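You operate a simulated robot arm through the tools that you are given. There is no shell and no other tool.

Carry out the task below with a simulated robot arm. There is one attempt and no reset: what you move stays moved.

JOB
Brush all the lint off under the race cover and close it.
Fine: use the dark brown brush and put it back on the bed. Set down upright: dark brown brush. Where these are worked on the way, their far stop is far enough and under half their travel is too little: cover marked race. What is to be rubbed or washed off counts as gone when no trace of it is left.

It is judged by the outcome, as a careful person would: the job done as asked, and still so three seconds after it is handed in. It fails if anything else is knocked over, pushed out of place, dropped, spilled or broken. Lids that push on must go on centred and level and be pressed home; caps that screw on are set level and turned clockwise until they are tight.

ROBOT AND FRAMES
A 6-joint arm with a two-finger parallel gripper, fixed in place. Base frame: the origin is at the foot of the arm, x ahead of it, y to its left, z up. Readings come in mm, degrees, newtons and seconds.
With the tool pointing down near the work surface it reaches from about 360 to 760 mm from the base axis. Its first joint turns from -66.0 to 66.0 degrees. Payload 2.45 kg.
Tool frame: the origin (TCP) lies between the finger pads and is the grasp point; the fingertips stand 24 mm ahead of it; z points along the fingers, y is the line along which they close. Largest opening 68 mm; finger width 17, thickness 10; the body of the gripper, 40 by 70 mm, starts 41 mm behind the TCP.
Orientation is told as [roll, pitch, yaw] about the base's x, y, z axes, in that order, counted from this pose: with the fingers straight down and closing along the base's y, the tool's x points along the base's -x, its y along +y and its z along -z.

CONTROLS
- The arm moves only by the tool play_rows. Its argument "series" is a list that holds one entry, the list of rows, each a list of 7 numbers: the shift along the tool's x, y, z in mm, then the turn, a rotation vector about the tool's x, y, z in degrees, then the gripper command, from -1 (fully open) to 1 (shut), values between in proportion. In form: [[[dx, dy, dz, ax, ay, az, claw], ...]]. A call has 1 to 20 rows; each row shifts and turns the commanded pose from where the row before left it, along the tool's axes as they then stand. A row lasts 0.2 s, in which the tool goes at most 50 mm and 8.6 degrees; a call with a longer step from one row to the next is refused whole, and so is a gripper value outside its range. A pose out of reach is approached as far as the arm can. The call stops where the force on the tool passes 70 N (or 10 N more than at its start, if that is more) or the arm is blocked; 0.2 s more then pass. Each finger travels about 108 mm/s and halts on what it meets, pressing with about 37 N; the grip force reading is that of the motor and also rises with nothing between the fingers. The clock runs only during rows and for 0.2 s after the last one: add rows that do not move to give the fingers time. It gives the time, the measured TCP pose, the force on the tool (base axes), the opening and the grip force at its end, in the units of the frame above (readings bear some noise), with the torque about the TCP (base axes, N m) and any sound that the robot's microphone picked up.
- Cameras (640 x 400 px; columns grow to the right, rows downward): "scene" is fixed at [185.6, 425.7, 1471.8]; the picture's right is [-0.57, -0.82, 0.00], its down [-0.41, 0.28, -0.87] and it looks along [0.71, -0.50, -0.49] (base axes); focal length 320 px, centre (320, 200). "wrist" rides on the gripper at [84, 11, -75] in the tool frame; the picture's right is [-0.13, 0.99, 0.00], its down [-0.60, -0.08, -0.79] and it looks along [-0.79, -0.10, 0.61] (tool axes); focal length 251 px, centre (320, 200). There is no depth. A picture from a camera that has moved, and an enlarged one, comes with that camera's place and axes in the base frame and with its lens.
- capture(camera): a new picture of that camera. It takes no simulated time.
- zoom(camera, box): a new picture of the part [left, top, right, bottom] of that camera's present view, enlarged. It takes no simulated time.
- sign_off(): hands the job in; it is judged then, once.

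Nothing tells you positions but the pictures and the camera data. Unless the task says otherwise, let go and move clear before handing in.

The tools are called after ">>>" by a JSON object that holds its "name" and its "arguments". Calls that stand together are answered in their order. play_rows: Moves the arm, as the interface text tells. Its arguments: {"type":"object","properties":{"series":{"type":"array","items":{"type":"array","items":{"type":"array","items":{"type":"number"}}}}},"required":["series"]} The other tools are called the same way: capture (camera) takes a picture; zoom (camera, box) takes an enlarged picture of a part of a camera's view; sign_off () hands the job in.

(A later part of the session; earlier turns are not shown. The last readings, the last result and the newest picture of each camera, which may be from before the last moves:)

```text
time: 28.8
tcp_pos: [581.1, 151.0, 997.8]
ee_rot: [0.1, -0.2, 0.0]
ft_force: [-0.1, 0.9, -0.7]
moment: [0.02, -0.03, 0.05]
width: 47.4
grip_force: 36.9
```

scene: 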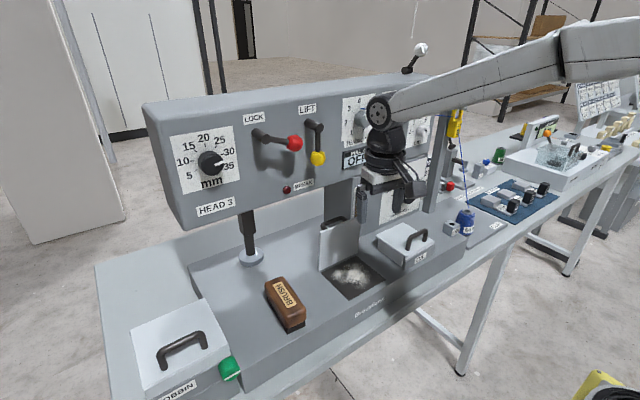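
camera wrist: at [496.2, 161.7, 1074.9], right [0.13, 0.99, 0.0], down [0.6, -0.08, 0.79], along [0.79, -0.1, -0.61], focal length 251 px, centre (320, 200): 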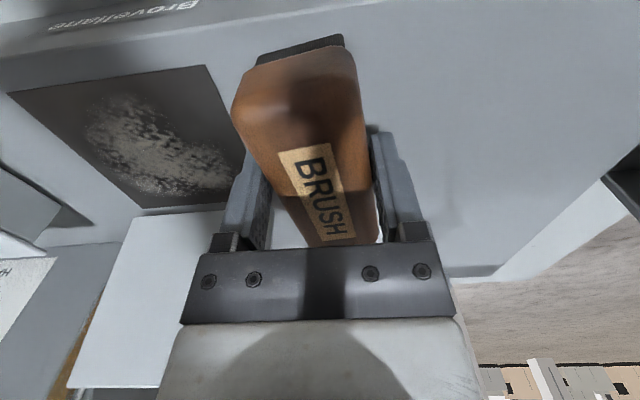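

>>> {"name": "play_rows", "arguments": {"series": [[[0, 0, 1.0, 0, 0, 0, 1], [0, 0, 0, 0, 0, 0, 1], [0, 0, 0, 0, 0, 0, 1]]]}}

>>> {"name": "zoom", "arguments": {"camera": "scene", "box": [270, 240, 360, 320]}}

```text
time: 29.6
tcp_pos: [580.9, 150.8, 996.5]
ee_rot: [0.1, -0.2, -0.1]
ft_force: [-1.4, 0.2, 14.2]
moment: [-0.2, 0.41, 0.13]
width: 47.1
grip_force: 37.1
```

```text
5.00 times, centred on (315, 280) of scene
camera zoom: at [185.3, 425.6, 1471.8], right [-0.57, -0.82, 0.0], down [-0.4, 0.28, -0.87], along [0.71, -0.5, -0.49], focal length 1602 px, centre (345, -200)
```

zoom: 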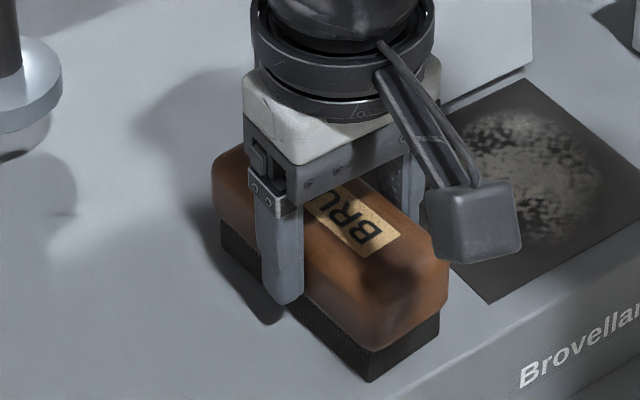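

The bristles are now in contact with the bed (14 N). I'll ease off slightly, release, turn to match the brush and re-grip.

>>> {"name": "play_rows", "arguments": {"series": [[[0, 0, -0.8, 0, 0, 0, 1], [0, 0, 0, 0, 0, 0, -1], [0, 0, 0, 0, 0, 0, -1], [0, 0, 0, 0, 0, 0, -1]]]}}

>>> {"name": "capture", "arguments": {"camera": "wrist"}}

>>> {"name": "zoom", "arguments": {"camera": "scene", "box": [270, 240, 360, 320]}}

```text
time: 30.6
tcp_pos: [581.7, 149.7, 996.1]
ee_rot: [0.2, 0.0, 0.0]
ft_force: [-0.6, 0.1, 0.1]
moment: [0.01, -0.02, -0.01]
width: 68.1
grip_force: 0.1
```

```text
taken
camera wrist: at [496.9, 161.4, 1071.3], right [0.13, 0.99, 0.0], down [0.6, -0.08, 0.79], along [0.79, -0.1, -0.61], focal length 251 px, centre (320, 200)
```

wrist: 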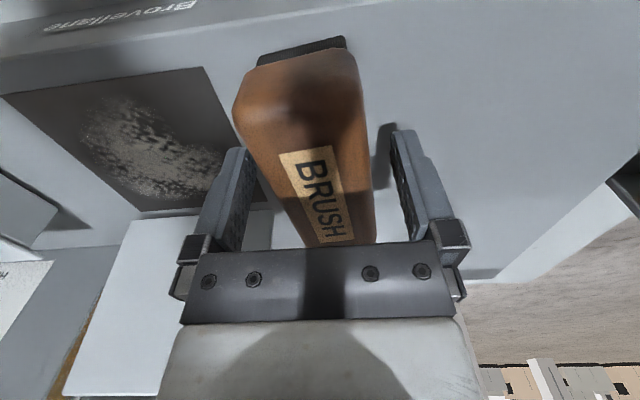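

```text
5.00 times, centred on (315, 280) of scene
camera zoom: at [185.6, 425.7, 1471.8], right [-0.57, -0.82, 0.0], down [-0.41, 0.28, -0.87], along [0.71, -0.5, -0.49], focal length 1602 px, centre (345, -200)
```

zoom: 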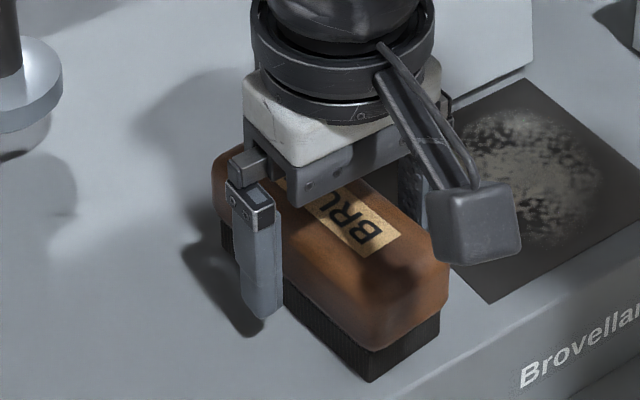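

The brush is nearly aligned, only about 1° off. I'll re-grip it here.

>>> {"name": "play_rows", "arguments": {"series": [[[0, 0, 0, 0, 0, -1.3, -1], [0, 0, 0, 0, 0, 0, 1], [0, 0, 0, 0, 0, 0, 1], [0, 0, 0, 0, 0, 0, 1]]]}}

>>> {"name": "capture", "arguments": {"camera": "wrist"}}

```text
time: 31.6
tcp_pos: [581.1, 150.4, 996.9]
ee_rot: [0.1, -0.1, 1.2]
ft_force: [0.9, 0.5, -1.8]
moment: [0.02, -0.05, 0.0]
width: 46.6
grip_force: 37.0
```

```text
taken
camera wrist: at [496.4, 159.8, 1071.4], right [0.11, 0.99, 0.0], down [0.6, -0.07, 0.79], along [0.79, -0.08, -0.61], focal length 251 px, centre (320, 200)
```

wrist: 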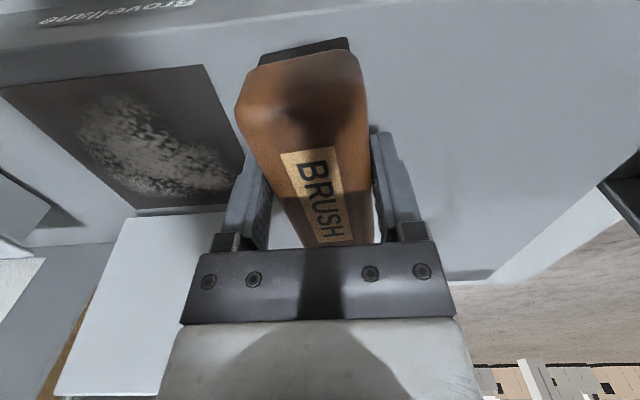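

The brush is re-gripped squarely on the bed. I'll press lightly and sweep in -y across the lint, keeping the far end short of the cover.

>>> {"name": "play_rows", "arguments": {"series": [[[0, 0, 0.8, 0, 0, 0, 1], [0, -10, 0, 0, 0, 0, 1], [0, -10, 0, 0, 0, 0, 1], [0, -10, 0, 0, 0, 0, 1], [0, -10, 0, 0, 0, 0, 1], [0, -10, 0, 0, 0, 0, 1], [0, 0, 0, 0, 0, 0, 1]]]}}

>>> {"name": "capture", "arguments": {"camera": "wrist"}}

>>> {"name": "zoom", "arguments": {"camera": "scene", "box": [280, 210, 430, 310]}}

```text
time: 33.2
tcp_pos: [581.3, 98.6, 995.2]
ee_rot: [0.2, -0.5, 1.3]
ft_force: [0.4, 13.7, 26.2]
moment: [0.31, -0.24, 0.16]
width: 45.6
grip_force: 36.7
```

```text
taken
camera wrist: at [497.1, 109.4, 1070.4], right [0.11, 0.99, 0.0], down [0.6, -0.07, 0.8], along [0.79, -0.08, -0.6], focal length 251 px, centre (320, 200)
```

wrist: 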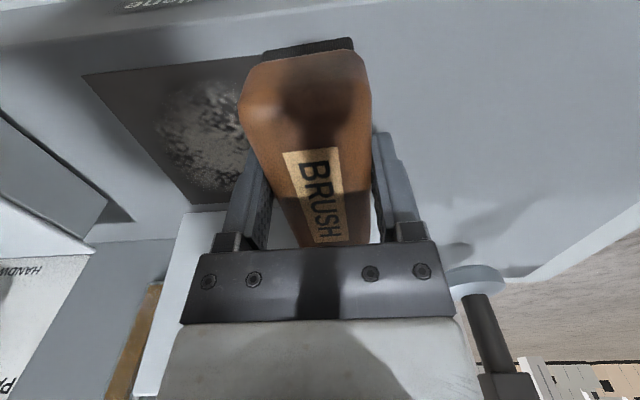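

```text
4.00 times, centred on (355, 260) of scene
camera zoom: at [185.1, 426.0, 1471.8], right [-0.57, -0.82, 0.0], down [-0.4, 0.28, -0.87], along [0.71, -0.5, -0.49], focal length 1282 px, centre (180, -40)
```

zoom: 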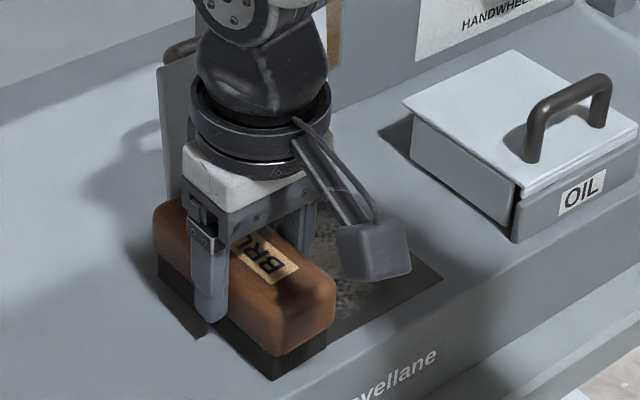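

The brush is pressing at about 26 N with 14 N of drag and no contact with the cover. I'll ease the pressure a little and continue the sweep.

>>> {"name": "play_rows", "arguments": {"series": [[[0, -8, -0.5, 0, 0, 0, 1], [0, -10, 0, 0, 0, 0, 1], [0, -10, 0, 0, 0, 0, 1], [0, -10, 0, 0, 0, 0, 1], [0, -10, 0, 0, 0, 0, 1], [0, -10, 0, 0, 0, 0, 1], [0, -10, 0, 0, 0, 0, 1], [0, -10, 0, 0, 0, 0, 1], [0, -10, 0, 0, 0, 0, 1], [0, -10, 0, 0, 0, 0, 1], [0, 0, 0, 0, 0, 0, 1]]]}}

>>> {"name": "capture", "arguments": {"camera": "wrist"}}

>>> {"name": "zoom", "arguments": {"camera": "scene", "box": [280, 210, 430, 310]}}

```text
time: 35.6
tcp_pos: [585.7, 1.1, 994.8]
ee_rot: [0.1, -0.2, 1.3]
ft_force: [-0.2, 8.3, 22.5]
moment: [0.12, 0.21, -0.1]
width: 45.6
grip_force: 36.8
```

```text
taken
camera wrist: at [499.8, 10.9, 1070.5], right [0.11, 0.99, 0.0], down [0.6, -0.07, 0.79], along [0.79, -0.08, -0.61], focal length 251 px, centre (320, 200)
```

wrist: 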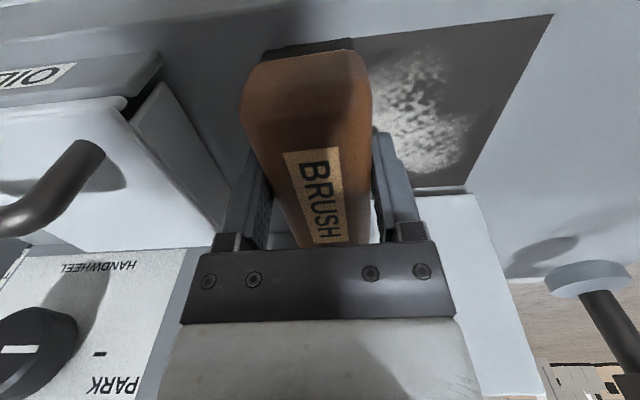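

```text
4.00 times, centred on (355, 260) of scene
camera zoom: at [185.2, 425.9, 1471.8], right [-0.57, -0.82, 0.0], down [-0.4, 0.28, -0.87], along [0.71, -0.5, -0.49], focal length 1282 px, centre (180, -40)
```

zoom: 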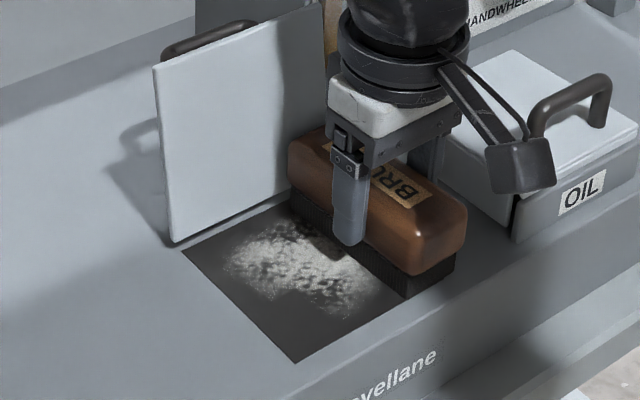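

The lint is thinning but not gone after one stroke. I'll square the yaw and brush back and forth over the patch.

>>> {"name": "play_rows", "arguments": {"series": [[[0, 0, 0, 0, 0, 1.2, 1], [0, 12, 0, 0, 0, 0, 1], [0, 12, 0, 0, 0, 0, 1], [0, 12, 0, 0, 0, 0, 1], [0, 12, 0, 0, 0, 0, 1], [0, 12, 0, 0, 0, 0, 1], [0, 12, 0, 0, 0, 0, 1], [0, 12, 0, 0, 0, 0, 1], [0, 12, 0, 0, 0, 0, 1], [0, 12, 0, 0, 0, 0, 1], [0, -12, 0, 0, 0, 0, 1], [0, -12, 0, 0, 0, 0, 1], [0, -12, 0, 0, 0, 0, 1], [0, -12, 0, 0, 0, 0, 1], [0, -12, 0, 0, 0, 0, 1], [0, -12, 0, 0, 0, 0, 1], [0, -12, 0, 0, 0, 0, 1], [0, -12, 0, 0, 0, 0, 1], [0, -12, 0, 0, 0, 0, 1], [0, 0, 0, 0, 0, 0, 1]]]}}

>>> {"name": "capture", "arguments": {"camera": "wrist"}}

>>> {"name": "zoom", "arguments": {"camera": "scene", "box": [280, 210, 430, 310]}}

```text
time: 39.8
tcp_pos: [583.8, 3.2, 994.2]
ee_rot: [0.1, -0.2, 0.1]
ft_force: [3.0, 8.6, 20.1]
moment: [0.17, -0.77, 0.35]
width: 45.6
grip_force: 36.9
```

```text
taken
camera wrist: at [499.1, 13.9, 1070.1], right [0.13, 0.99, 0.0], down [0.6, -0.08, 0.79], along [0.79, -0.1, -0.61], focal length 251 px, centre (320, 200)
```

wrist: 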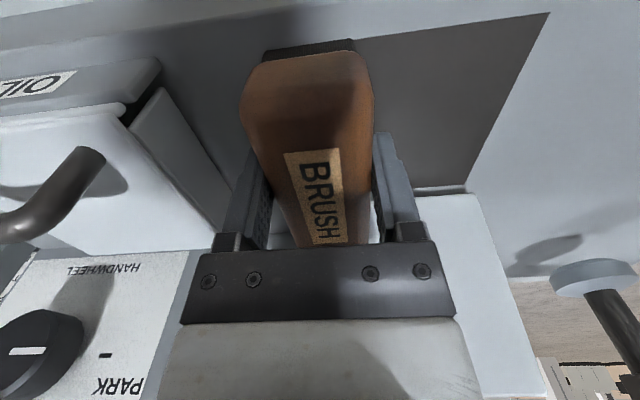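

```text
4.00 times, centred on (355, 260) of scene
camera zoom: at [185.3, 425.9, 1471.7], right [-0.57, -0.82, 0.0], down [-0.4, 0.28, -0.87], along [0.71, -0.5, -0.49], focal length 1282 px, centre (180, -40)
```

zoom: 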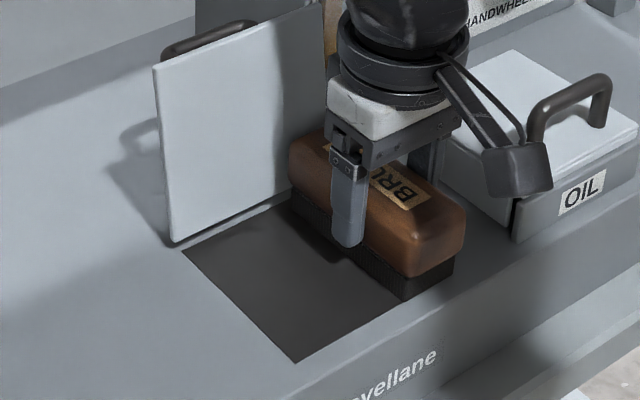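

The visible area is clean now. I'll do one more pass, nudged slightly toward the hinge and starting further in -y, to cover the edges, and end on the +y side.

>>> {"name": "play_rows", "arguments": {"series": [[[-1, -6, 0, 0, 0, 0, 1], [-1, -6, 0, 0, 0, 0, 1], [0, 12, 0, 0, 0, 0, 1], [0, 12, 0, 0, 0, 0, 1], [0, -12, 0, 0, 0, 0, 1], [0, -12, 0, 0, 0, 0, 1], [0, 12, 0, 0, 0, 0, 1], [0, 12, 0, 0, 0, 0, 1], [0, 12, 0, 0, 0, 0, 1], [0, 12, 0, 0, 0, 0, 1], [0, 12, 0, 0, 0, 0, 1], [0, 12, 0, 0, 0, 0, 1], [0, 12, 0, 0, 0, 0, 1], [0, 12, 0, 0, 0, 0, 1], [0, 12, 0, 0, 0, 0, 1], [0, 12, 0, 0, 0, 0, 1], [0, 12, 0, 0, 0, 0, 1], [0, 0, 0, 0, 0, 0, 1]]]}}

>>> {"name": "capture", "arguments": {"camera": "wrist"}}

>>> {"name": "zoom", "arguments": {"camera": "scene", "box": [280, 210, 430, 310]}}

```text
time: 43.6
tcp_pos: [586.1, 121.6, 995.1]
ee_rot: [0.1, -0.2, 0.1]
ft_force: [2.7, -8.4, 17.0]
moment: [-0.27, 0.66, 0.33]
width: 45.5
grip_force: 36.7
```

```text
taken
camera wrist: at [501.5, 132.6, 1069.6], right [0.13, 0.99, 0.0], down [0.6, -0.08, 0.8], along [0.79, -0.1, -0.61], focal length 251 px, centre (320, 200)
```

wrist: 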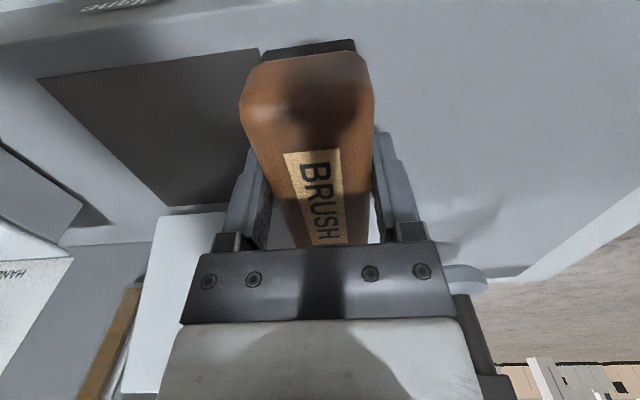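

```text
4.00 times, centred on (355, 260) of scene
camera zoom: at [185.4, 425.4, 1471.9], right [-0.57, -0.82, 0.0], down [-0.4, 0.28, -0.87], along [0.71, -0.5, -0.49], focal length 1282 px, centre (180, -40)
```

zoom: 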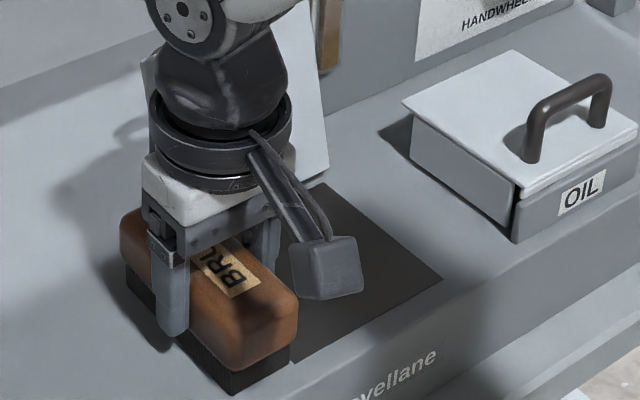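

>>> {"name": "play_rows", "arguments": {"series": [[[0, 5, -6, 0, 0, 0, 1], [0, 20, 0, 0, 0, 0, 1], [0, 25, 0, 0, 0, 0, 1], [0, 25, 0, 0, 0, 0, 1], [0, 20, 0, 0, 0, 0, 1], [0, 0, 0, 0, 0, 0, 1]]]}}

>>> {"name": "zoom", "arguments": {"camera": "scene", "box": [310, 235, 406, 295]}}

>>> {"name": "capture", "arguments": {"camera": "wrist"}}

>>> {"name": "zoom", "arguments": {"camera": "wrist", "box": [0, 40, 240, 220]}}

```text
time: 45.0
tcp_pos: [585.8, 219.7, 1001.1]
ee_rot: [0.1, -0.1, 0.0]
ft_force: [0.4, -0.3, -0.5]
moment: [-0.01, -0.02, 0.0]
width: 45.4
grip_force: 37.1
```

```text
6.67 times, centred on (358, 265) of scene
camera zoom: at [185.6, 425.7, 1471.8], right [-0.57, -0.82, 0.0], down [-0.41, 0.28, -0.87], along [0.71, -0.5, -0.49], focal length 2136 px, centre (67, -233)
```

zoom: 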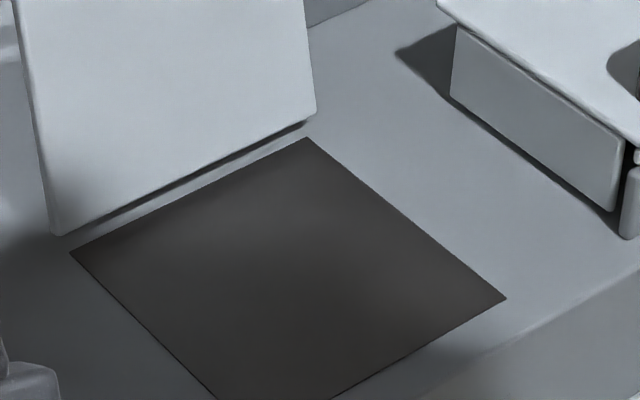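

```text
taken
camera wrist: at [500.7, 230.2, 1077.0], right [0.13, 0.99, 0.0], down [0.6, -0.08, 0.79], along [0.79, -0.1, -0.61], focal length 251 px, centre (320, 200)
```

wrist: 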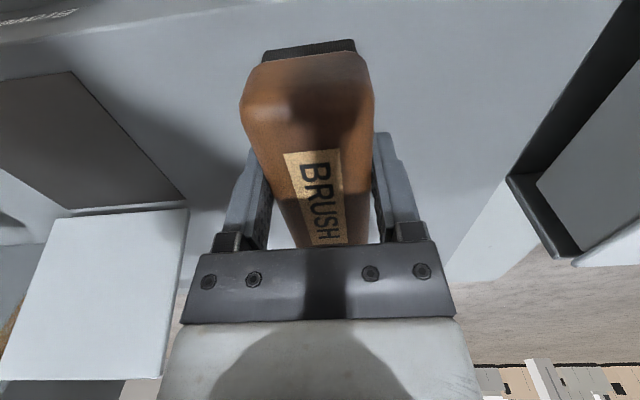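

```text
2.22 times, centred on (120, 130) of wrist
camera zoom: at [500.7, 230.2, 1077.0], right [0.13, 0.99, 0.0], down [0.6, -0.08, 0.79], along [0.79, -0.1, -0.61], focal length 559 px, centre (764, 356)
```

zoom: 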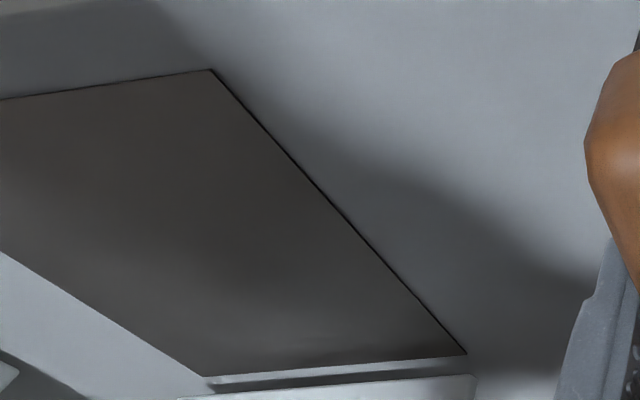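

The panel looks clean. The cover appears to have leaned further back, so I'll check its current position.

>>> {"name": "zoom", "arguments": {"camera": "scene", "box": [280, 190, 440, 290]}}

>>> {"name": "capture", "arguments": {"camera": "scene"}}

```text
4.00 times, centred on (360, 240) of scene
camera zoom: at [185.6, 425.7, 1471.8], right [-0.57, -0.82, 0.0], down [-0.41, 0.28, -0.87], along [0.71, -0.5, -0.49], focal length 1282 px, centre (160, 40)
```

zoom: 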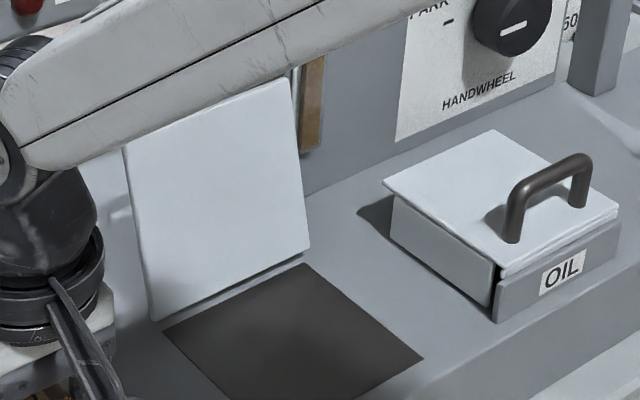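

```text
taken
```

scene: 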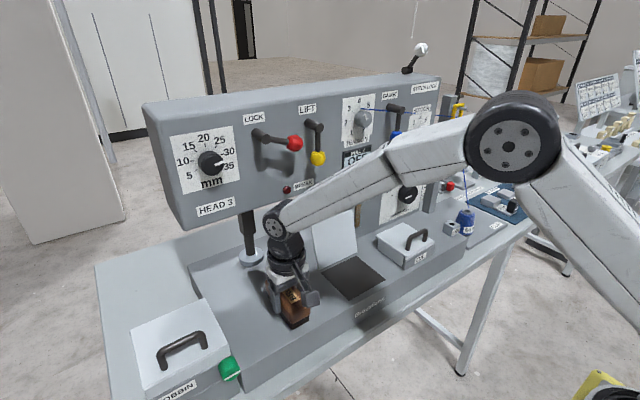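

The cover is now resting past vertical at about 105°, its far stop, after the brush nudged it. That gives more room, so I'll do one more thorough brushing pass to leave no trace.

>>> {"name": "play_rows", "arguments": {"series": [[[-1.5, -25, 0, 0, 0, 0, 1], [0, -25, 0, 0, 0, 0, 1], [0, -25, 0, 0, 0, 0, 1], [0, -25, 0, 0, 0, 0, 1], [0, 0, 4, 0, 0, 0, 1], [0, -6, 2.2, 0, 0, 0, 1], [0, -12, 0, 0, 0, 0, 1], [0, -12, 0, 0, 0, 0, 1], [0, -12, 0, 0, 0, 0, 1], [0, -12, 0, 0, 0, 0, 1], [0, -12, 0, 0, 0, 0, 1], [0, -12, 0, 0, 0, 0, 1], [0, -12, 0, 0, 0, 0, 1], [0, -12, 0, 0, 0, 0, 1], [0, -12, 0, 0, 0, 0, 1], [0, -12, 0, 0, 0, 0, 1], [0, 0, 0, 0, 0, 0, 1]]]}}

>>> {"name": "zoom", "arguments": {"camera": "scene", "box": [280, 210, 430, 310]}}

>>> {"name": "zoom", "arguments": {"camera": "wrist", "box": [340, 0, 580, 180]}}

```text
time: 48.6
tcp_pos: [586.1, -7.5, 994.2]
ee_rot: [0.1, 0.2, 0.1]
ft_force: [-25.9, 10.6, 12.2]
moment: [0.17, -0.13, 0.46]
width: 45.4
grip_force: 36.9
```

```text
4.00 times, centred on (355, 260) of scene
camera zoom: at [184.7, 426.0, 1471.8], right [-0.57, -0.82, 0.0], down [-0.4, 0.28, -0.87], along [0.71, -0.5, -0.49], focal length 1282 px, centre (180, -40)
```

zoom: 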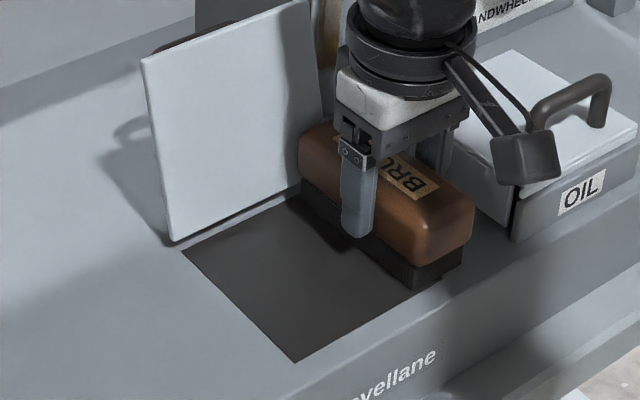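

```text
2.22 times, centred on (460, 90) of wrist
camera zoom: at [502.6, 3.7, 1070.3], right [0.13, 0.99, 0.0], down [0.61, -0.08, 0.79], along [0.79, -0.1, -0.61], focal length 559 px, centre (9, 444)
```

zoom: 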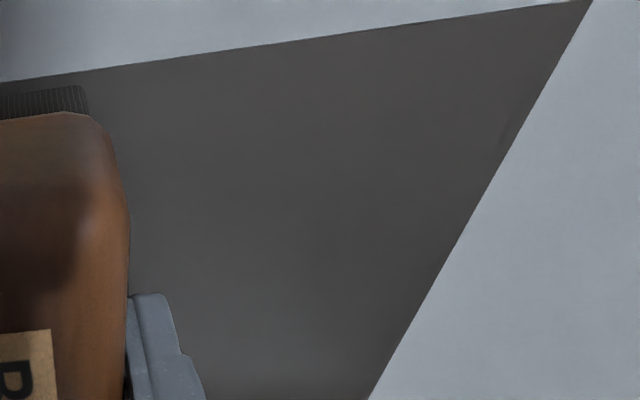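

The visible panel is clean. The brush end is now touching the cover's base (26 N in x), so I'll back off 4 mm and sweep back toward +y.

>>> {"name": "play_rows", "arguments": {"series": [[[4, 0, 0, 0, 0, 0, 1], [0, 12, 0, 0, 0, 0, 1], [0, 12, 0, 0, 0, 0, 1], [0, 12, 0, 0, 0, 0, 1], [0, 12, 0, 0, 0, 0, 1], [0, 12, 0, 0, 0, 0, 1], [0, 12, 0, 0, 0, 0, 1], [0, 12, 0, 0, 0, 0, 1], [0, 12, 0, 0, 0, 0, 1], [0, 12, 0, 0, 0, 0, 1], [0, 12, 0, 0, 0, 0, 1], [0, 12, 0, 0, 0, 0, 1], [0, 10, -3, 0, 0, 0, 1], [0, 25, -3, 0, 0, 0, 1], [0, 25, 0, 0, 0, 0, 1], [0, 25, 0, 0, 0, 0, 1], [0, 15, 0, 0, 0, 0, 1], [0, 0, 0, 0, 0, 0, 1]]]}}

>>> {"name": "zoom", "arguments": {"camera": "scene", "box": [310, 235, 406, 295]}}

>>> {"name": "capture", "arguments": {"camera": "scene"}}

>>> {"name": "zoom", "arguments": {"camera": "wrist", "box": [0, 40, 240, 220]}}

```text
time: 52.4
tcp_pos: [583.3, 223.7, 1004.0]
ee_rot: [0.0, 0.0, 0.0]
ft_force: [-0.3, 0.5, -1.0]
moment: [0.0, -0.01, 0.01]
width: 45.3
grip_force: 37.0
```

```text
6.67 times, centred on (358, 265) of scene
camera zoom: at [185.6, 425.7, 1471.8], right [-0.57, -0.82, 0.0], down [-0.41, 0.28, -0.87], along [0.71, -0.5, -0.49], focal length 2136 px, centre (67, -233)
```

zoom: 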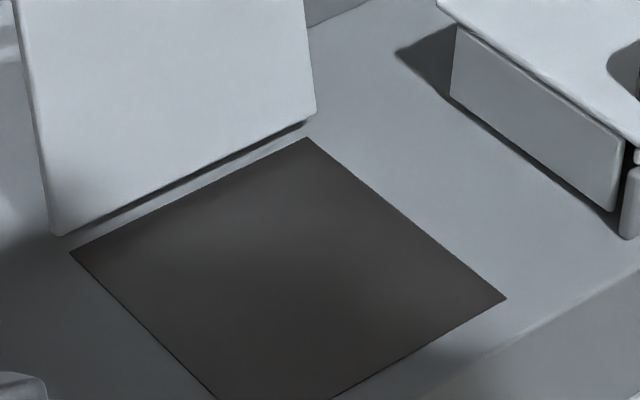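

```text
taken
```

scene: 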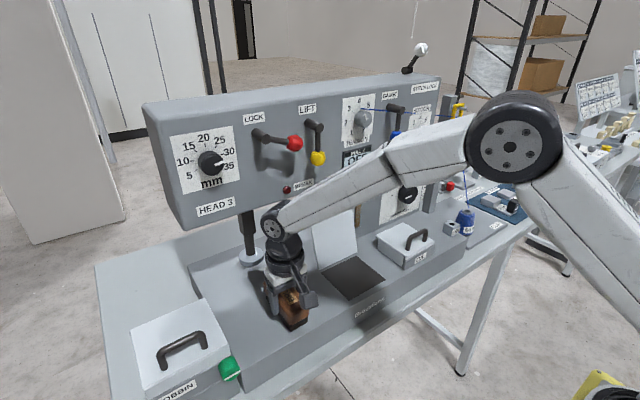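

```text
2.22 times, centred on (120, 130) of wrist
camera zoom: at [498.4, 235.0, 1078.4], right [0.13, 0.99, 0.0], down [0.6, -0.08, 0.79], along [0.79, -0.1, -0.61], focal length 559 px, centre (764, 356)
```

zoom: 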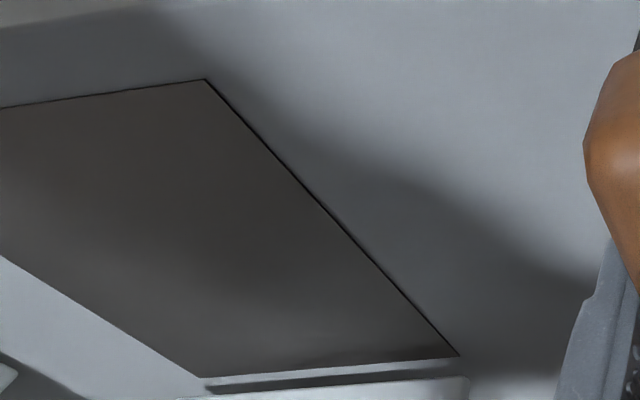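

The panel is evenly dark with no lint texture left. Now I'll return the brush to its original spot on the bed and set it down upright.

>>> {"name": "play_rows", "arguments": {"series": [[[-8, 0, 0, 0, 0, 0, 1], [0, 0, 3, 0, 0, 0, 1], [0, 0, 1.5, 0, 0, 0, 1], [0, 0, 0, 0, 0, 0, 1]]]}}

```text
time: 53.4
tcp_pos: [590.7, 223.8, 997.0]
ee_rot: [0.1, -0.1, -0.1]
ft_force: [-0.8, 0.2, -1.4]
moment: [-0.04, 0.0, -0.03]
width: 45.8
grip_force: 36.9
```

>>> {"name": "play_rows", "arguments": {"series": [[[0, 0, 0.6, 0, 0, 0, 1], [0, 0, 0, 0, 0, 0, 1]]]}}

```text
time: 54.0
tcp_pos: [590.6, 223.1, 996.2]
ee_rot: [0.1, -0.2, 0.1]
ft_force: [0.4, -0.3, -1.6]
moment: [0.0, 0.0, 0.02]
width: 45.6
grip_force: 37.6
```

>>> {"name": "play_rows", "arguments": {"series": [[[0, 0, 0.6, 0, 0, 0, 1], [0, 0, 0, 0, 0, 0, 1]]]}}

```text
time: 54.6
tcp_pos: [590.4, 222.6, 994.1]
ee_rot: [0.1, 0.0, 0.2]
ft_force: [0.4, 0.1, -1.6]
moment: [0.01, 0.01, -0.03]
width: 45.5
grip_force: 36.2
```

>>> {"name": "play_rows", "arguments": {"series": [[[0, 0, 0.7, 0, 0, 0, 1], [0, 0, 0, 0, 0, 0, 1]]]}}

```text
time: 55.2
tcp_pos: [590.8, 221.8, 994.5]
ee_rot: [0.1, -0.1, 0.1]
ft_force: [0.4, -0.8, 0.6]
moment: [-0.02, -0.05, 0.0]
width: 45.5
grip_force: 37.0
```

The bristles are just touching the bed. I'll release and rise clear.

>>> {"name": "play_rows", "arguments": {"series": [[[0, 0, 0, 0, 0, 0, 0], [0, 0, 0, 0, 0, 0, -1], [0, 0, 0, 0, 0, 0, -1], [0, 0, 0, 0, 0, 0, -1], [0, 0, -15, 0, 0, 0, -1], [0, 0, -30, 0, 0, 0, -1], [0, 0, -40, 0, 0, 0, -1], [0, 0, 0, 0, 0, 0, -1]]]}}

>>> {"name": "capture", "arguments": {"camera": "wrist"}}

>>> {"name": "zoom", "arguments": {"camera": "scene", "box": [220, 190, 420, 330]}}

```text
time: 57.0
tcp_pos: [591.6, 221.0, 1079.4]
ee_rot: [0.1, -0.1, 0.1]
ft_force: [-0.7, -0.3, 0.3]
moment: [-0.01, 0.01, 0.0]
width: 68.0
grip_force: 0.0
```

```text
taken
camera wrist: at [506.9, 231.9, 1155.0], right [0.13, 0.99, 0.0], down [0.6, -0.08, 0.79], along [0.79, -0.1, -0.61], focal length 251 px, centre (320, 200)
```

wrist: 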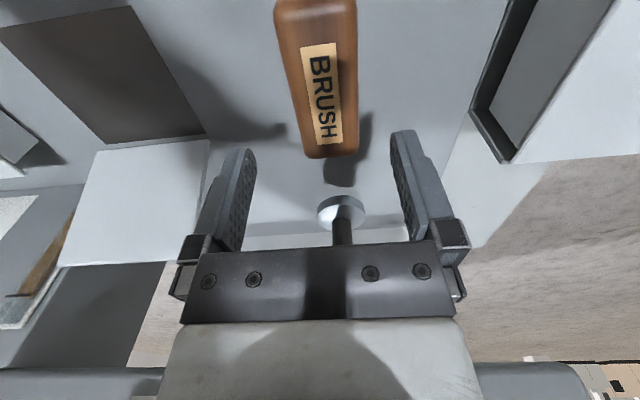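

```text
2.86 times, centred on (320, 260) of scene
camera zoom: at [185.6, 425.7, 1471.8], right [-0.57, -0.82, 0.0], down [-0.41, 0.28, -0.87], along [0.71, -0.5, -0.49], focal length 916 px, centre (320, 29)
```

zoom: 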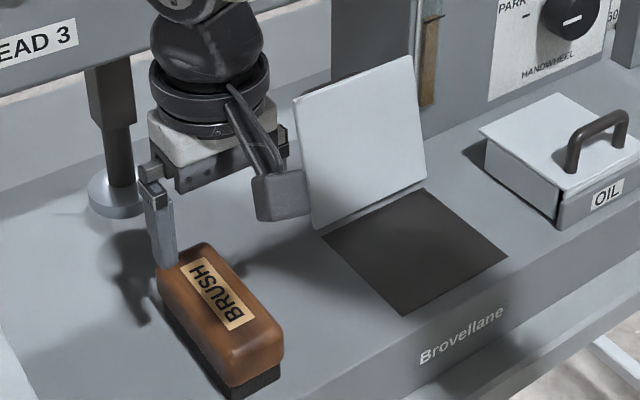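

The brush stands upright on the bed. Next I'll close the cover, which leans back at about 105° with its top edge near (683, 1067). I'll bring closed fingers, tilted forward, over its top edge to pull it back, starting with a view from a safe spot.

>>> {"name": "play_rows", "arguments": {"series": [[[8.2, -20, -30, 0, 0, 0, -1], [8.2, -35.4, -12, 0, 0, 0, -1], [8.2, -40, -9, 0, 0, 0, -1], [8.2, -40.8, -9, 0, 0, 0, -1], [8.2, -40.8, 0, 0, 0, 0, 0], [0, 0, 0, 0, -7.5, 0, 1], [0, 0, 0, 0, -7.5, 0, 1], [0, 0, 0, 0, -7.5, 0, 1], [0, 0, 0, 0, -7.5, 0, 1], [0, 0, 0, 0, 0, 0, 1]]]}}

>>> {"name": "capture", "arguments": {"camera": "wrist"}}

>>> {"name": "capture", "arguments": {"camera": "scene"}}

```text
time: 59.2
tcp_pos: [551.5, 45.6, 1140.5]
ee_rot: [0.1, -30.1, 0.1]
ft_force: [0.5, -0.3, 0.5]
moment: [-0.02, -0.03, 0.01]
width: 0.0
grip_force: 23.7
```

```text
taken
camera wrist: at [440.3, 56.3, 1162.7], right [0.11, 0.99, 0.07], down [0.12, -0.08, 0.99], along [0.99, -0.1, -0.13], focal length 251 px, centre (320, 200)
```

wrist: 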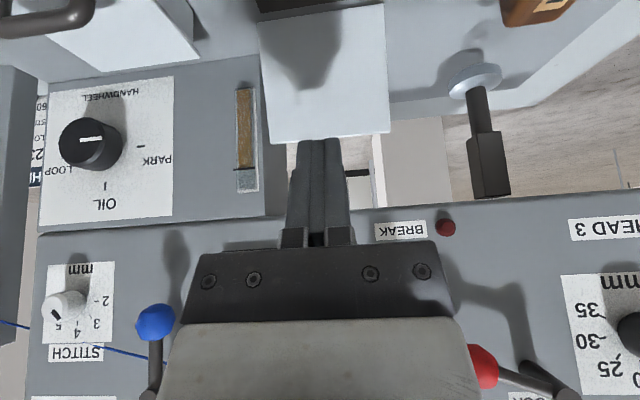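

```text
taken
```

scene: 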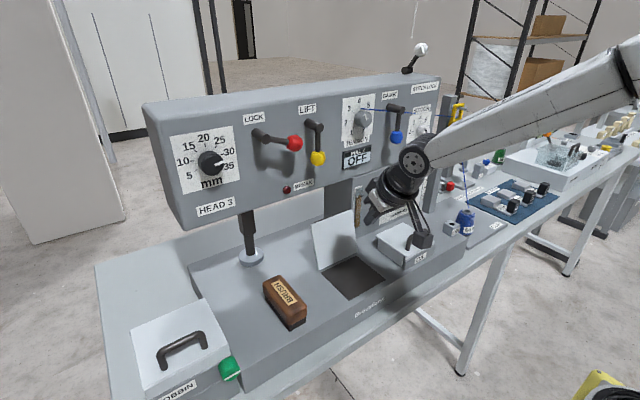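

From both cameras the cover's top edge is near (680, 1071) and the head's underside is at about z=1140. I'll approach along the tilted tool axis to just above and behind the edge.

>>> {"name": "play_rows", "arguments": {"series": [[[-29.4, 0, 21.4, 0, 0, 0, 1], [-29.4, 0, 21.4, 0, 0, 0, 1], [-29.4, 0, 21.4, 0, 0, 0, 1], [0, 0, 0, 0, 0, 0, 1]]]}}

>>> {"name": "capture", "arguments": {"camera": "wrist"}}

>>> {"name": "zoom", "arguments": {"camera": "scene", "box": [270, 150, 450, 290]}}

```text
time: 60.2
tcp_pos: [659.9, 45.0, 1129.8]
ee_rot: [0.2, -30.2, 0.0]
ft_force: [0.2, -0.4, -0.2]
moment: [0.0, 0.0, 0.01]
width: 0.2
grip_force: 24.4
```

```text
taken
camera wrist: at [549.0, 55.2, 1151.9], right [0.11, 0.99, 0.07], down [0.13, -0.08, 0.99], along [0.99, -0.1, -0.13], focal length 251 px, centre (320, 200)
```

wrist: 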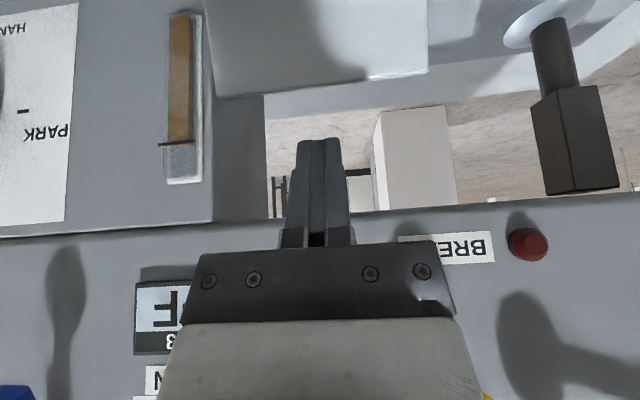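

```text
2.86 times, centred on (360, 220) of scene
camera zoom: at [185.7, 425.7, 1471.8], right [-0.57, -0.82, 0.0], down [-0.41, 0.28, -0.87], along [0.71, -0.5, -0.49], focal length 916 px, centre (206, 143)
```

zoom: 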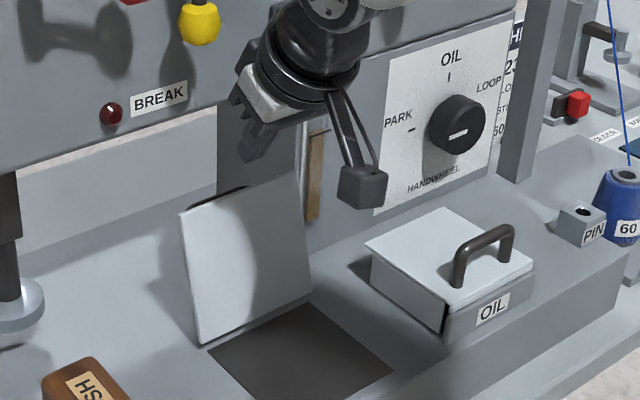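

>>> {"name": "play_rows", "arguments": {"series": [[[0, 0, 20, 0, 0, 0, 1], [0, 0, 15, 0, 0, 0, 1], [0, 0, 0, 0, 0, 0, 1]]]}}

>>> {"name": "capture", "arguments": {"camera": "wrist"}}

>>> {"name": "zoom", "arguments": {"camera": "scene", "box": [300, 170, 420, 270]}}

```text
time: 61.0
tcp_pos: [676.0, 47.2, 1097.5]
ee_rot: [0.1, -30.1, 0.1]
ft_force: [-0.3, -0.2, -0.5]
moment: [0.0, 0.01, 0.02]
width: 0.0
grip_force: 23.5
```

```text
taken
camera wrist: at [565.5, 57.6, 1120.5], right [0.11, 0.99, 0.07], down [0.13, -0.08, 0.99], along [0.99, -0.1, -0.13], focal length 251 px, centre (320, 200)
```

wrist: 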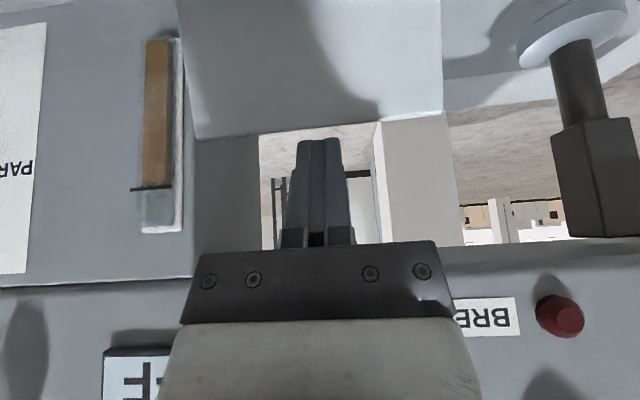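

```text
4.00 times, centred on (360, 220) of scene
camera zoom: at [185.6, 425.7, 1471.8], right [-0.57, -0.82, 0.0], down [-0.41, 0.28, -0.87], along [0.71, -0.5, -0.49], focal length 1282 px, centre (160, 120)
```

zoom: 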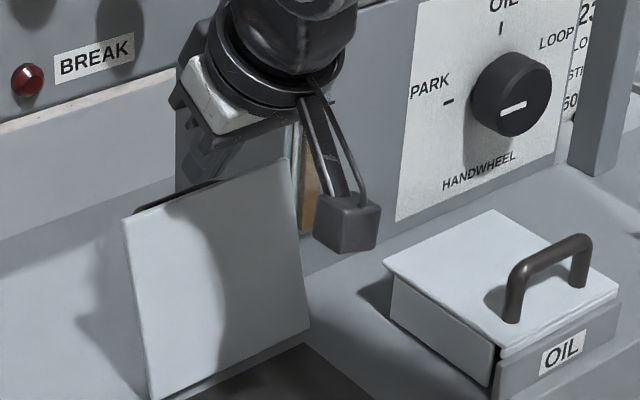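

The fingertips are just above and behind the edge. I'll advance the last 25 mm to hook behind it.

>>> {"name": "play_rows", "arguments": {"series": [[[0, 0, 10, 0, 0, 0, 1], [0, 0, 8, 0, 0, 0, 1], [0, 0, 7, 0, 0, 0, 1], [0, 0, 0, 0, 0, 0, 1]]]}}

>>> {"name": "capture", "arguments": {"camera": "wrist"}}

>>> {"name": "zoom", "arguments": {"camera": "scene", "box": [300, 170, 420, 270]}}

```text
time: 62.0
tcp_pos: [689.0, 46.7, 1076.0]
ee_rot: [0.1, -30.2, -0.1]
ft_force: [2.0, -1.2, 7.1]
moment: [-0.01, 0.08, 0.02]
width: 0.0
grip_force: 23.4
```

```text
taken
camera wrist: at [578.4, 57.6, 1098.5], right [0.11, 0.99, 0.07], down [0.12, -0.08, 0.99], along [0.99, -0.1, -0.13], focal length 251 px, centre (320, 200)
```

wrist: 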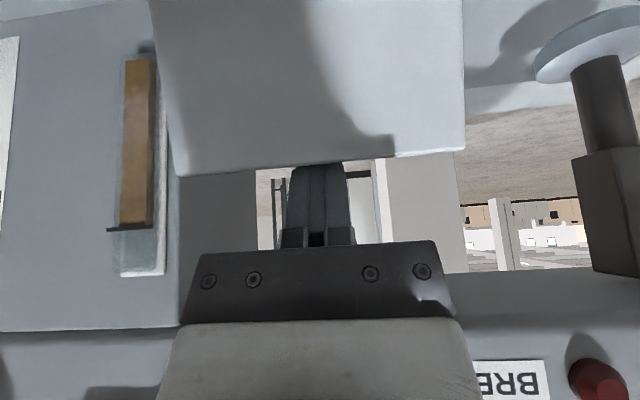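

```text
4.00 times, centred on (360, 220) of scene
camera zoom: at [185.5, 425.6, 1471.8], right [-0.57, -0.82, 0.0], down [-0.41, 0.28, -0.87], along [0.71, -0.5, -0.49], focal length 1282 px, centre (160, 120)
```

zoom: 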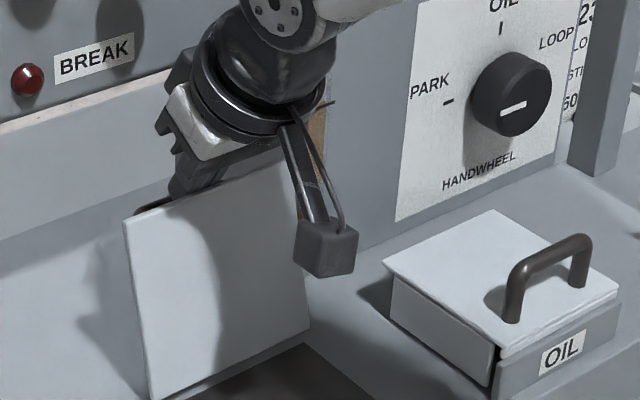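

The fingertips are hooked behind the cover's top edge. I'll pull it forward slowly.

>>> {"name": "play_rows", "arguments": {"series": [[[6.9, 0, -4, 0, 0, 0, 1], [6.9, 0, -4, 0, 0, 0, 1], [6.9, 0, -4, 0, 0, 0, 1], [6.9, 0, -4, 0, 0, 0, 1], [6.9, 0, -4, 0, 0, 0, 1], [0, 0, 0, 0, 0, 0, 1]]]}}

>>> {"name": "capture", "arguments": {"camera": "wrist"}}

>>> {"name": "zoom", "arguments": {"camera": "scene", "box": [300, 170, 420, 270]}}

```text
time: 63.4
tcp_pos: [650.6, 47.1, 1078.0]
ee_rot: [0.1, -30.1, -0.1]
ft_force: [-2.4, -8.2, 20.6]
moment: [-0.06, 0.17, 0.08]
width: 0.0
grip_force: 24.3
```

```text
taken
camera wrist: at [538.9, 57.8, 1101.0], right [0.11, 0.99, 0.07], down [0.12, -0.08, 0.99], along [0.99, -0.1, -0.13], focal length 251 px, centre (320, 200)
```

wrist: 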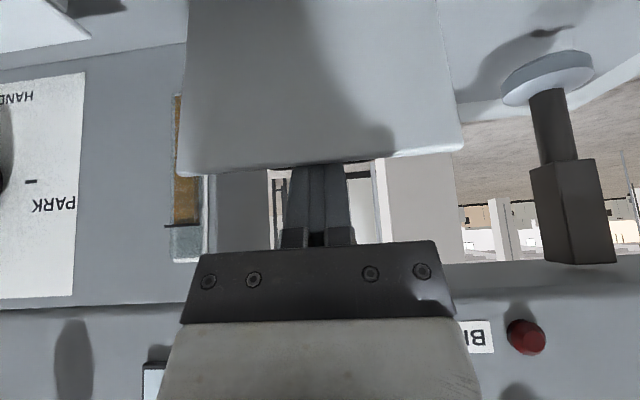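

```text
4.00 times, centred on (360, 220) of scene
camera zoom: at [185.1, 425.3, 1471.9], right [-0.57, -0.82, 0.0], down [-0.4, 0.28, -0.87], along [0.71, -0.5, -0.49], focal length 1282 px, centre (160, 120)
```

zoom: 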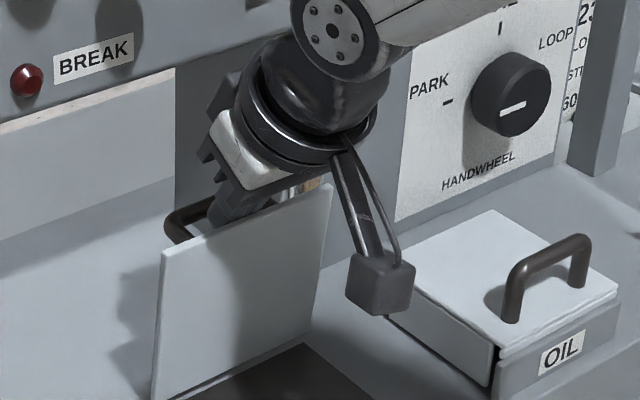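

>>> {"name": "play_rows", "arguments": {"series": [[[6.0, 0, -5.5, 0, 0, 0, 1], [6.9, 0, -4, 0, 0, 0, 1], [6.9, 0, -4, 0, 0, 0, 1], [7.2, 0, -3.5, 0, 0, 0, 1], [7.2, 0, -3.5, 0, 0, 0, 1], [0, 0, 0, 0, 0, 0, 1]]]}}

>>> {"name": "zoom", "arguments": {"camera": "scene", "box": [300, 170, 420, 270]}}

>>> {"name": "capture", "arguments": {"camera": "wrist"}}

```text
time: 64.8
tcp_pos: [609.8, 45.6, 1076.0]
ee_rot: [0.1, -30.0, 0.1]
ft_force: [0.5, 0.0, 0.0]
moment: [-0.01, 0.01, 0.03]
width: 0.0
grip_force: 23.7
```

```text
4.00 times, centred on (360, 220) of scene
camera zoom: at [185.6, 425.7, 1471.8], right [-0.57, -0.82, 0.0], down [-0.41, 0.28, -0.87], along [0.71, -0.5, -0.49], focal length 1282 px, centre (160, 120)
```

zoom: 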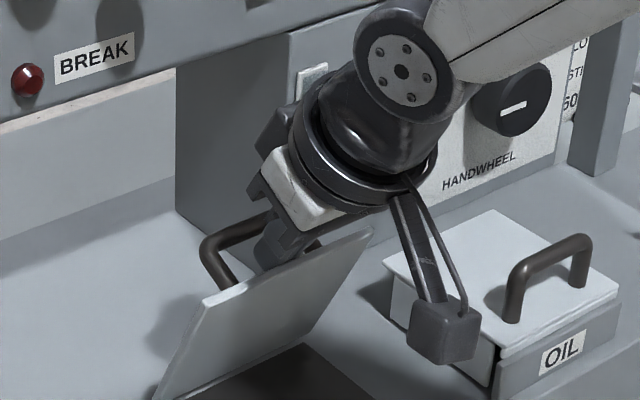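

```text
taken
camera wrist: at [498.6, 56.9, 1098.6], right [0.11, 0.99, 0.07], down [0.13, -0.08, 0.99], along [0.99, -0.1, -0.13], focal length 251 px, centre (320, 200)
```

wrist: 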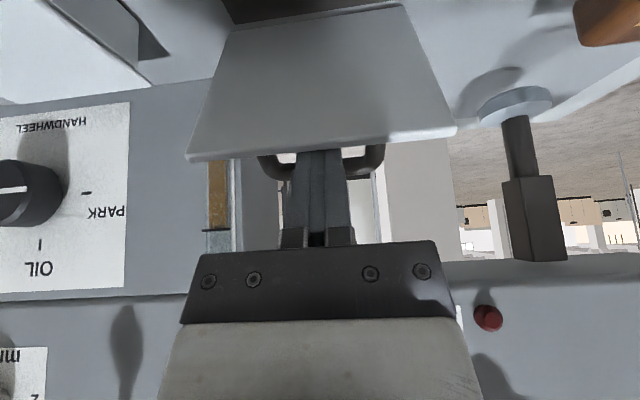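

The cover holds at about 65° on its own. I'll withdraw from behind it, shift to y≈91 so I'm beside the handle rather than inside its loop, and get ready to push it down.

>>> {"name": "play_rows", "arguments": {"series": [[[0, 0, -18, 0, 0, 0, 1], [0, 0, -18, 0, 0, 0, 1], [0, 22.7, 0, 0, 0, 0, 1], [0, 22.7, 0, 0, 0, 0, 1], [0, 0, 0, 0, 7.5, 0, 1], [0, 0, 0, 0, 7.5, 0, 1], [-26, 0, 7, 0, 0, 0, 1], [0, 0, 0, 0, 0, 0, 1]]]}}

>>> {"name": "capture", "arguments": {"camera": "wrist"}}

>>> {"name": "zoom", "arguments": {"camera": "scene", "box": [280, 170, 440, 290]}}

```text
time: 66.6
tcp_pos: [617.4, 93.4, 1106.4]
ee_rot: [0.2, -14.9, 0.1]
ft_force: [0.4, -0.1, -0.6]
moment: [-0.05, 0.02, -0.02]
width: 0.0
grip_force: 23.1
```

```text
taken
camera wrist: at [516.0, 103.5, 1157.5], right [0.12, 0.99, 0.04], down [0.38, -0.08, 0.92], along [0.92, -0.1, -0.38], focal length 251 px, centre (320, 200)
```

wrist: 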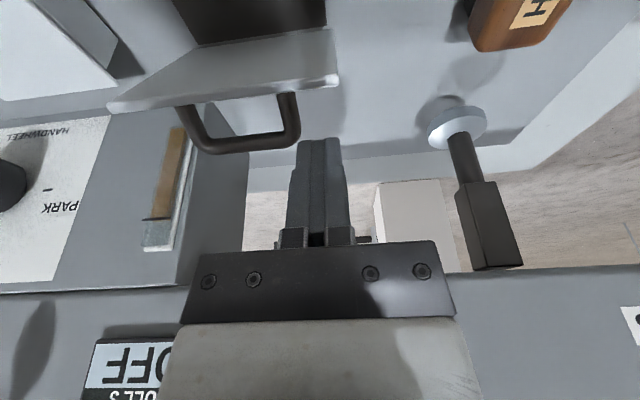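

```text
3.33 times, centred on (360, 230) of scene
camera zoom: at [185.6, 425.7, 1471.8], right [-0.57, -0.82, 0.0], down [-0.41, 0.28, -0.87], along [0.71, -0.5, -0.49], focal length 1068 px, centre (187, 100)
```

zoom: 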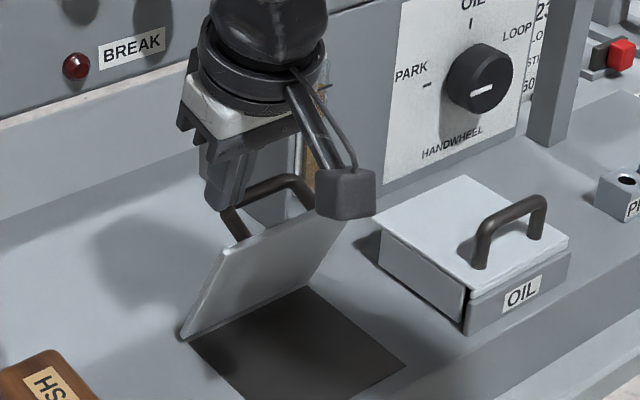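

>>> {"name": "play_rows", "arguments": {"series": [[[1.5, 0, 12, 0, 0, 0, 1], [2.6, 0, 9.7, 0, 0, 0, 1], [6.0, 0, 1.0, 0, 0, 0, 1], [9.2, 0, 1.7, 0, 0, 0, 1], [9.1, 0, 2.5, 0, 2.5, 0, 1], [0, 0, 0, 0, 0, 0, 1]]]}}

>>> {"name": "zoom", "arguments": {"camera": "scene", "box": [280, 190, 440, 290]}}

>>> {"name": "capture", "arguments": {"camera": "wrist"}}

```text
time: 68.0
tcp_pos: [596.3, 91.3, 1074.3]
ee_rot: [0.1, -12.5, 0.0]
ft_force: [0.0, 0.6, 0.8]
moment: [-0.03, -0.01, -0.02]
width: 0.0
grip_force: 23.6
```

```text
4.00 times, centred on (360, 240) of scene
camera zoom: at [185.6, 425.7, 1471.8], right [-0.57, -0.82, 0.0], down [-0.41, 0.28, -0.87], along [0.71, -0.5, -0.49], focal length 1282 px, centre (160, 40)
```

zoom: 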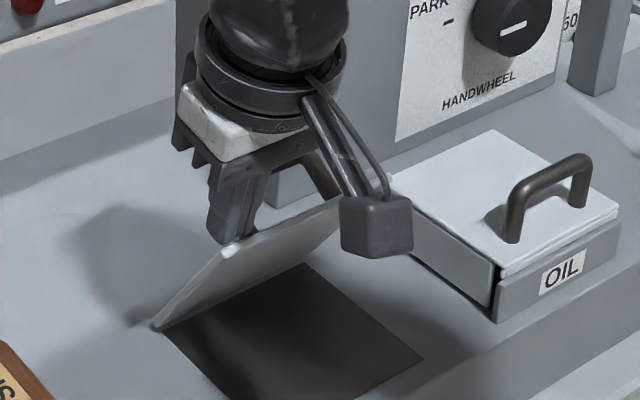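

```text
taken
camera wrist: at [498.4, 101.9, 1128.5], right [0.12, 0.99, 0.03], down [0.42, -0.08, 0.91], along [0.9, -0.1, -0.42], focal length 251 px, centre (320, 200)
```

wrist: 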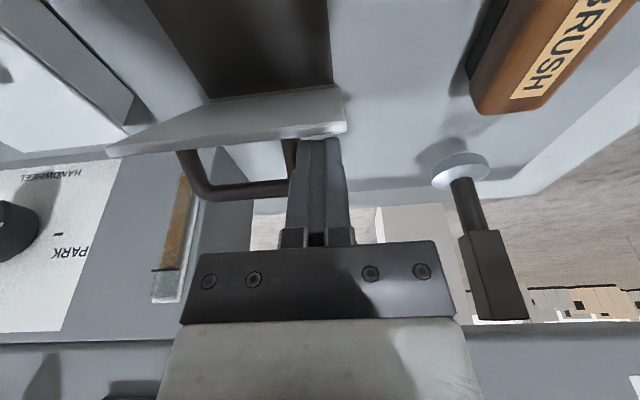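

The cover is following the finger down smoothly with almost no force. I'll continue along the arc.

>>> {"name": "play_rows", "arguments": {"series": [[[7.5, 0, 4.4, 0, 2.5, 0, 1], [7.35, 0, 4.8, 0, 2.5, 0, 1], [6.1, 0, 6.5, 0, 2.5, 0, 1], [5.8, 0, 6.8, 0, 2.5, 0, 1], [4.4, 0, 8.1, 0, 2.5, 0, 1], [3.9, 0, 8.3, 0, 0, 0, 1], [0, 0, 0, 0, 0, 0, 1]]]}}

>>> {"name": "zoom", "arguments": {"camera": "scene", "box": [280, 190, 440, 290]}}

>>> {"name": "capture", "arguments": {"camera": "wrist"}}

```text
time: 69.6
tcp_pos: [567.0, 92.2, 1031.7]
ee_rot: [0.1, 0.0, 0.1]
ft_force: [-0.2, 0.4, 0.4]
moment: [0.06, -0.01, 0.02]
width: 0.0
grip_force: 23.5
```

```text
4.00 times, centred on (360, 240) of scene
camera zoom: at [185.6, 425.7, 1471.8], right [-0.57, -0.82, 0.0], down [-0.41, 0.28, -0.87], along [0.71, -0.5, -0.49], focal length 1282 px, centre (160, 40)
```

zoom: 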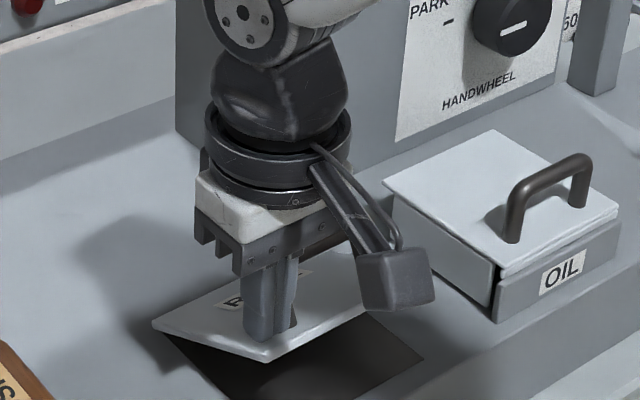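

```text
taken
camera wrist: at [482.5, 102.4, 1106.6], right [0.13, 0.99, 0.0], down [0.6, -0.08, 0.79], along [0.79, -0.1, -0.61], focal length 251 px, centre (320, 200)
```

wrist: 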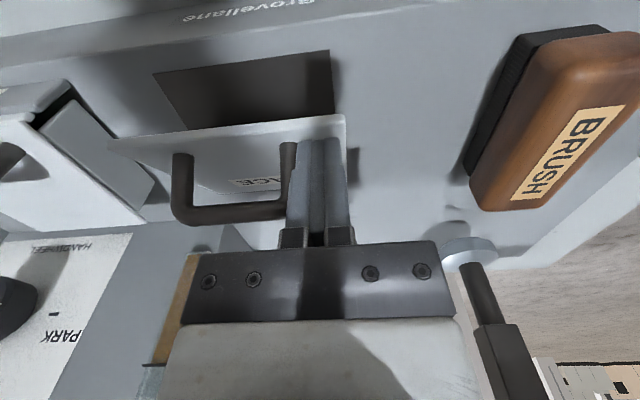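

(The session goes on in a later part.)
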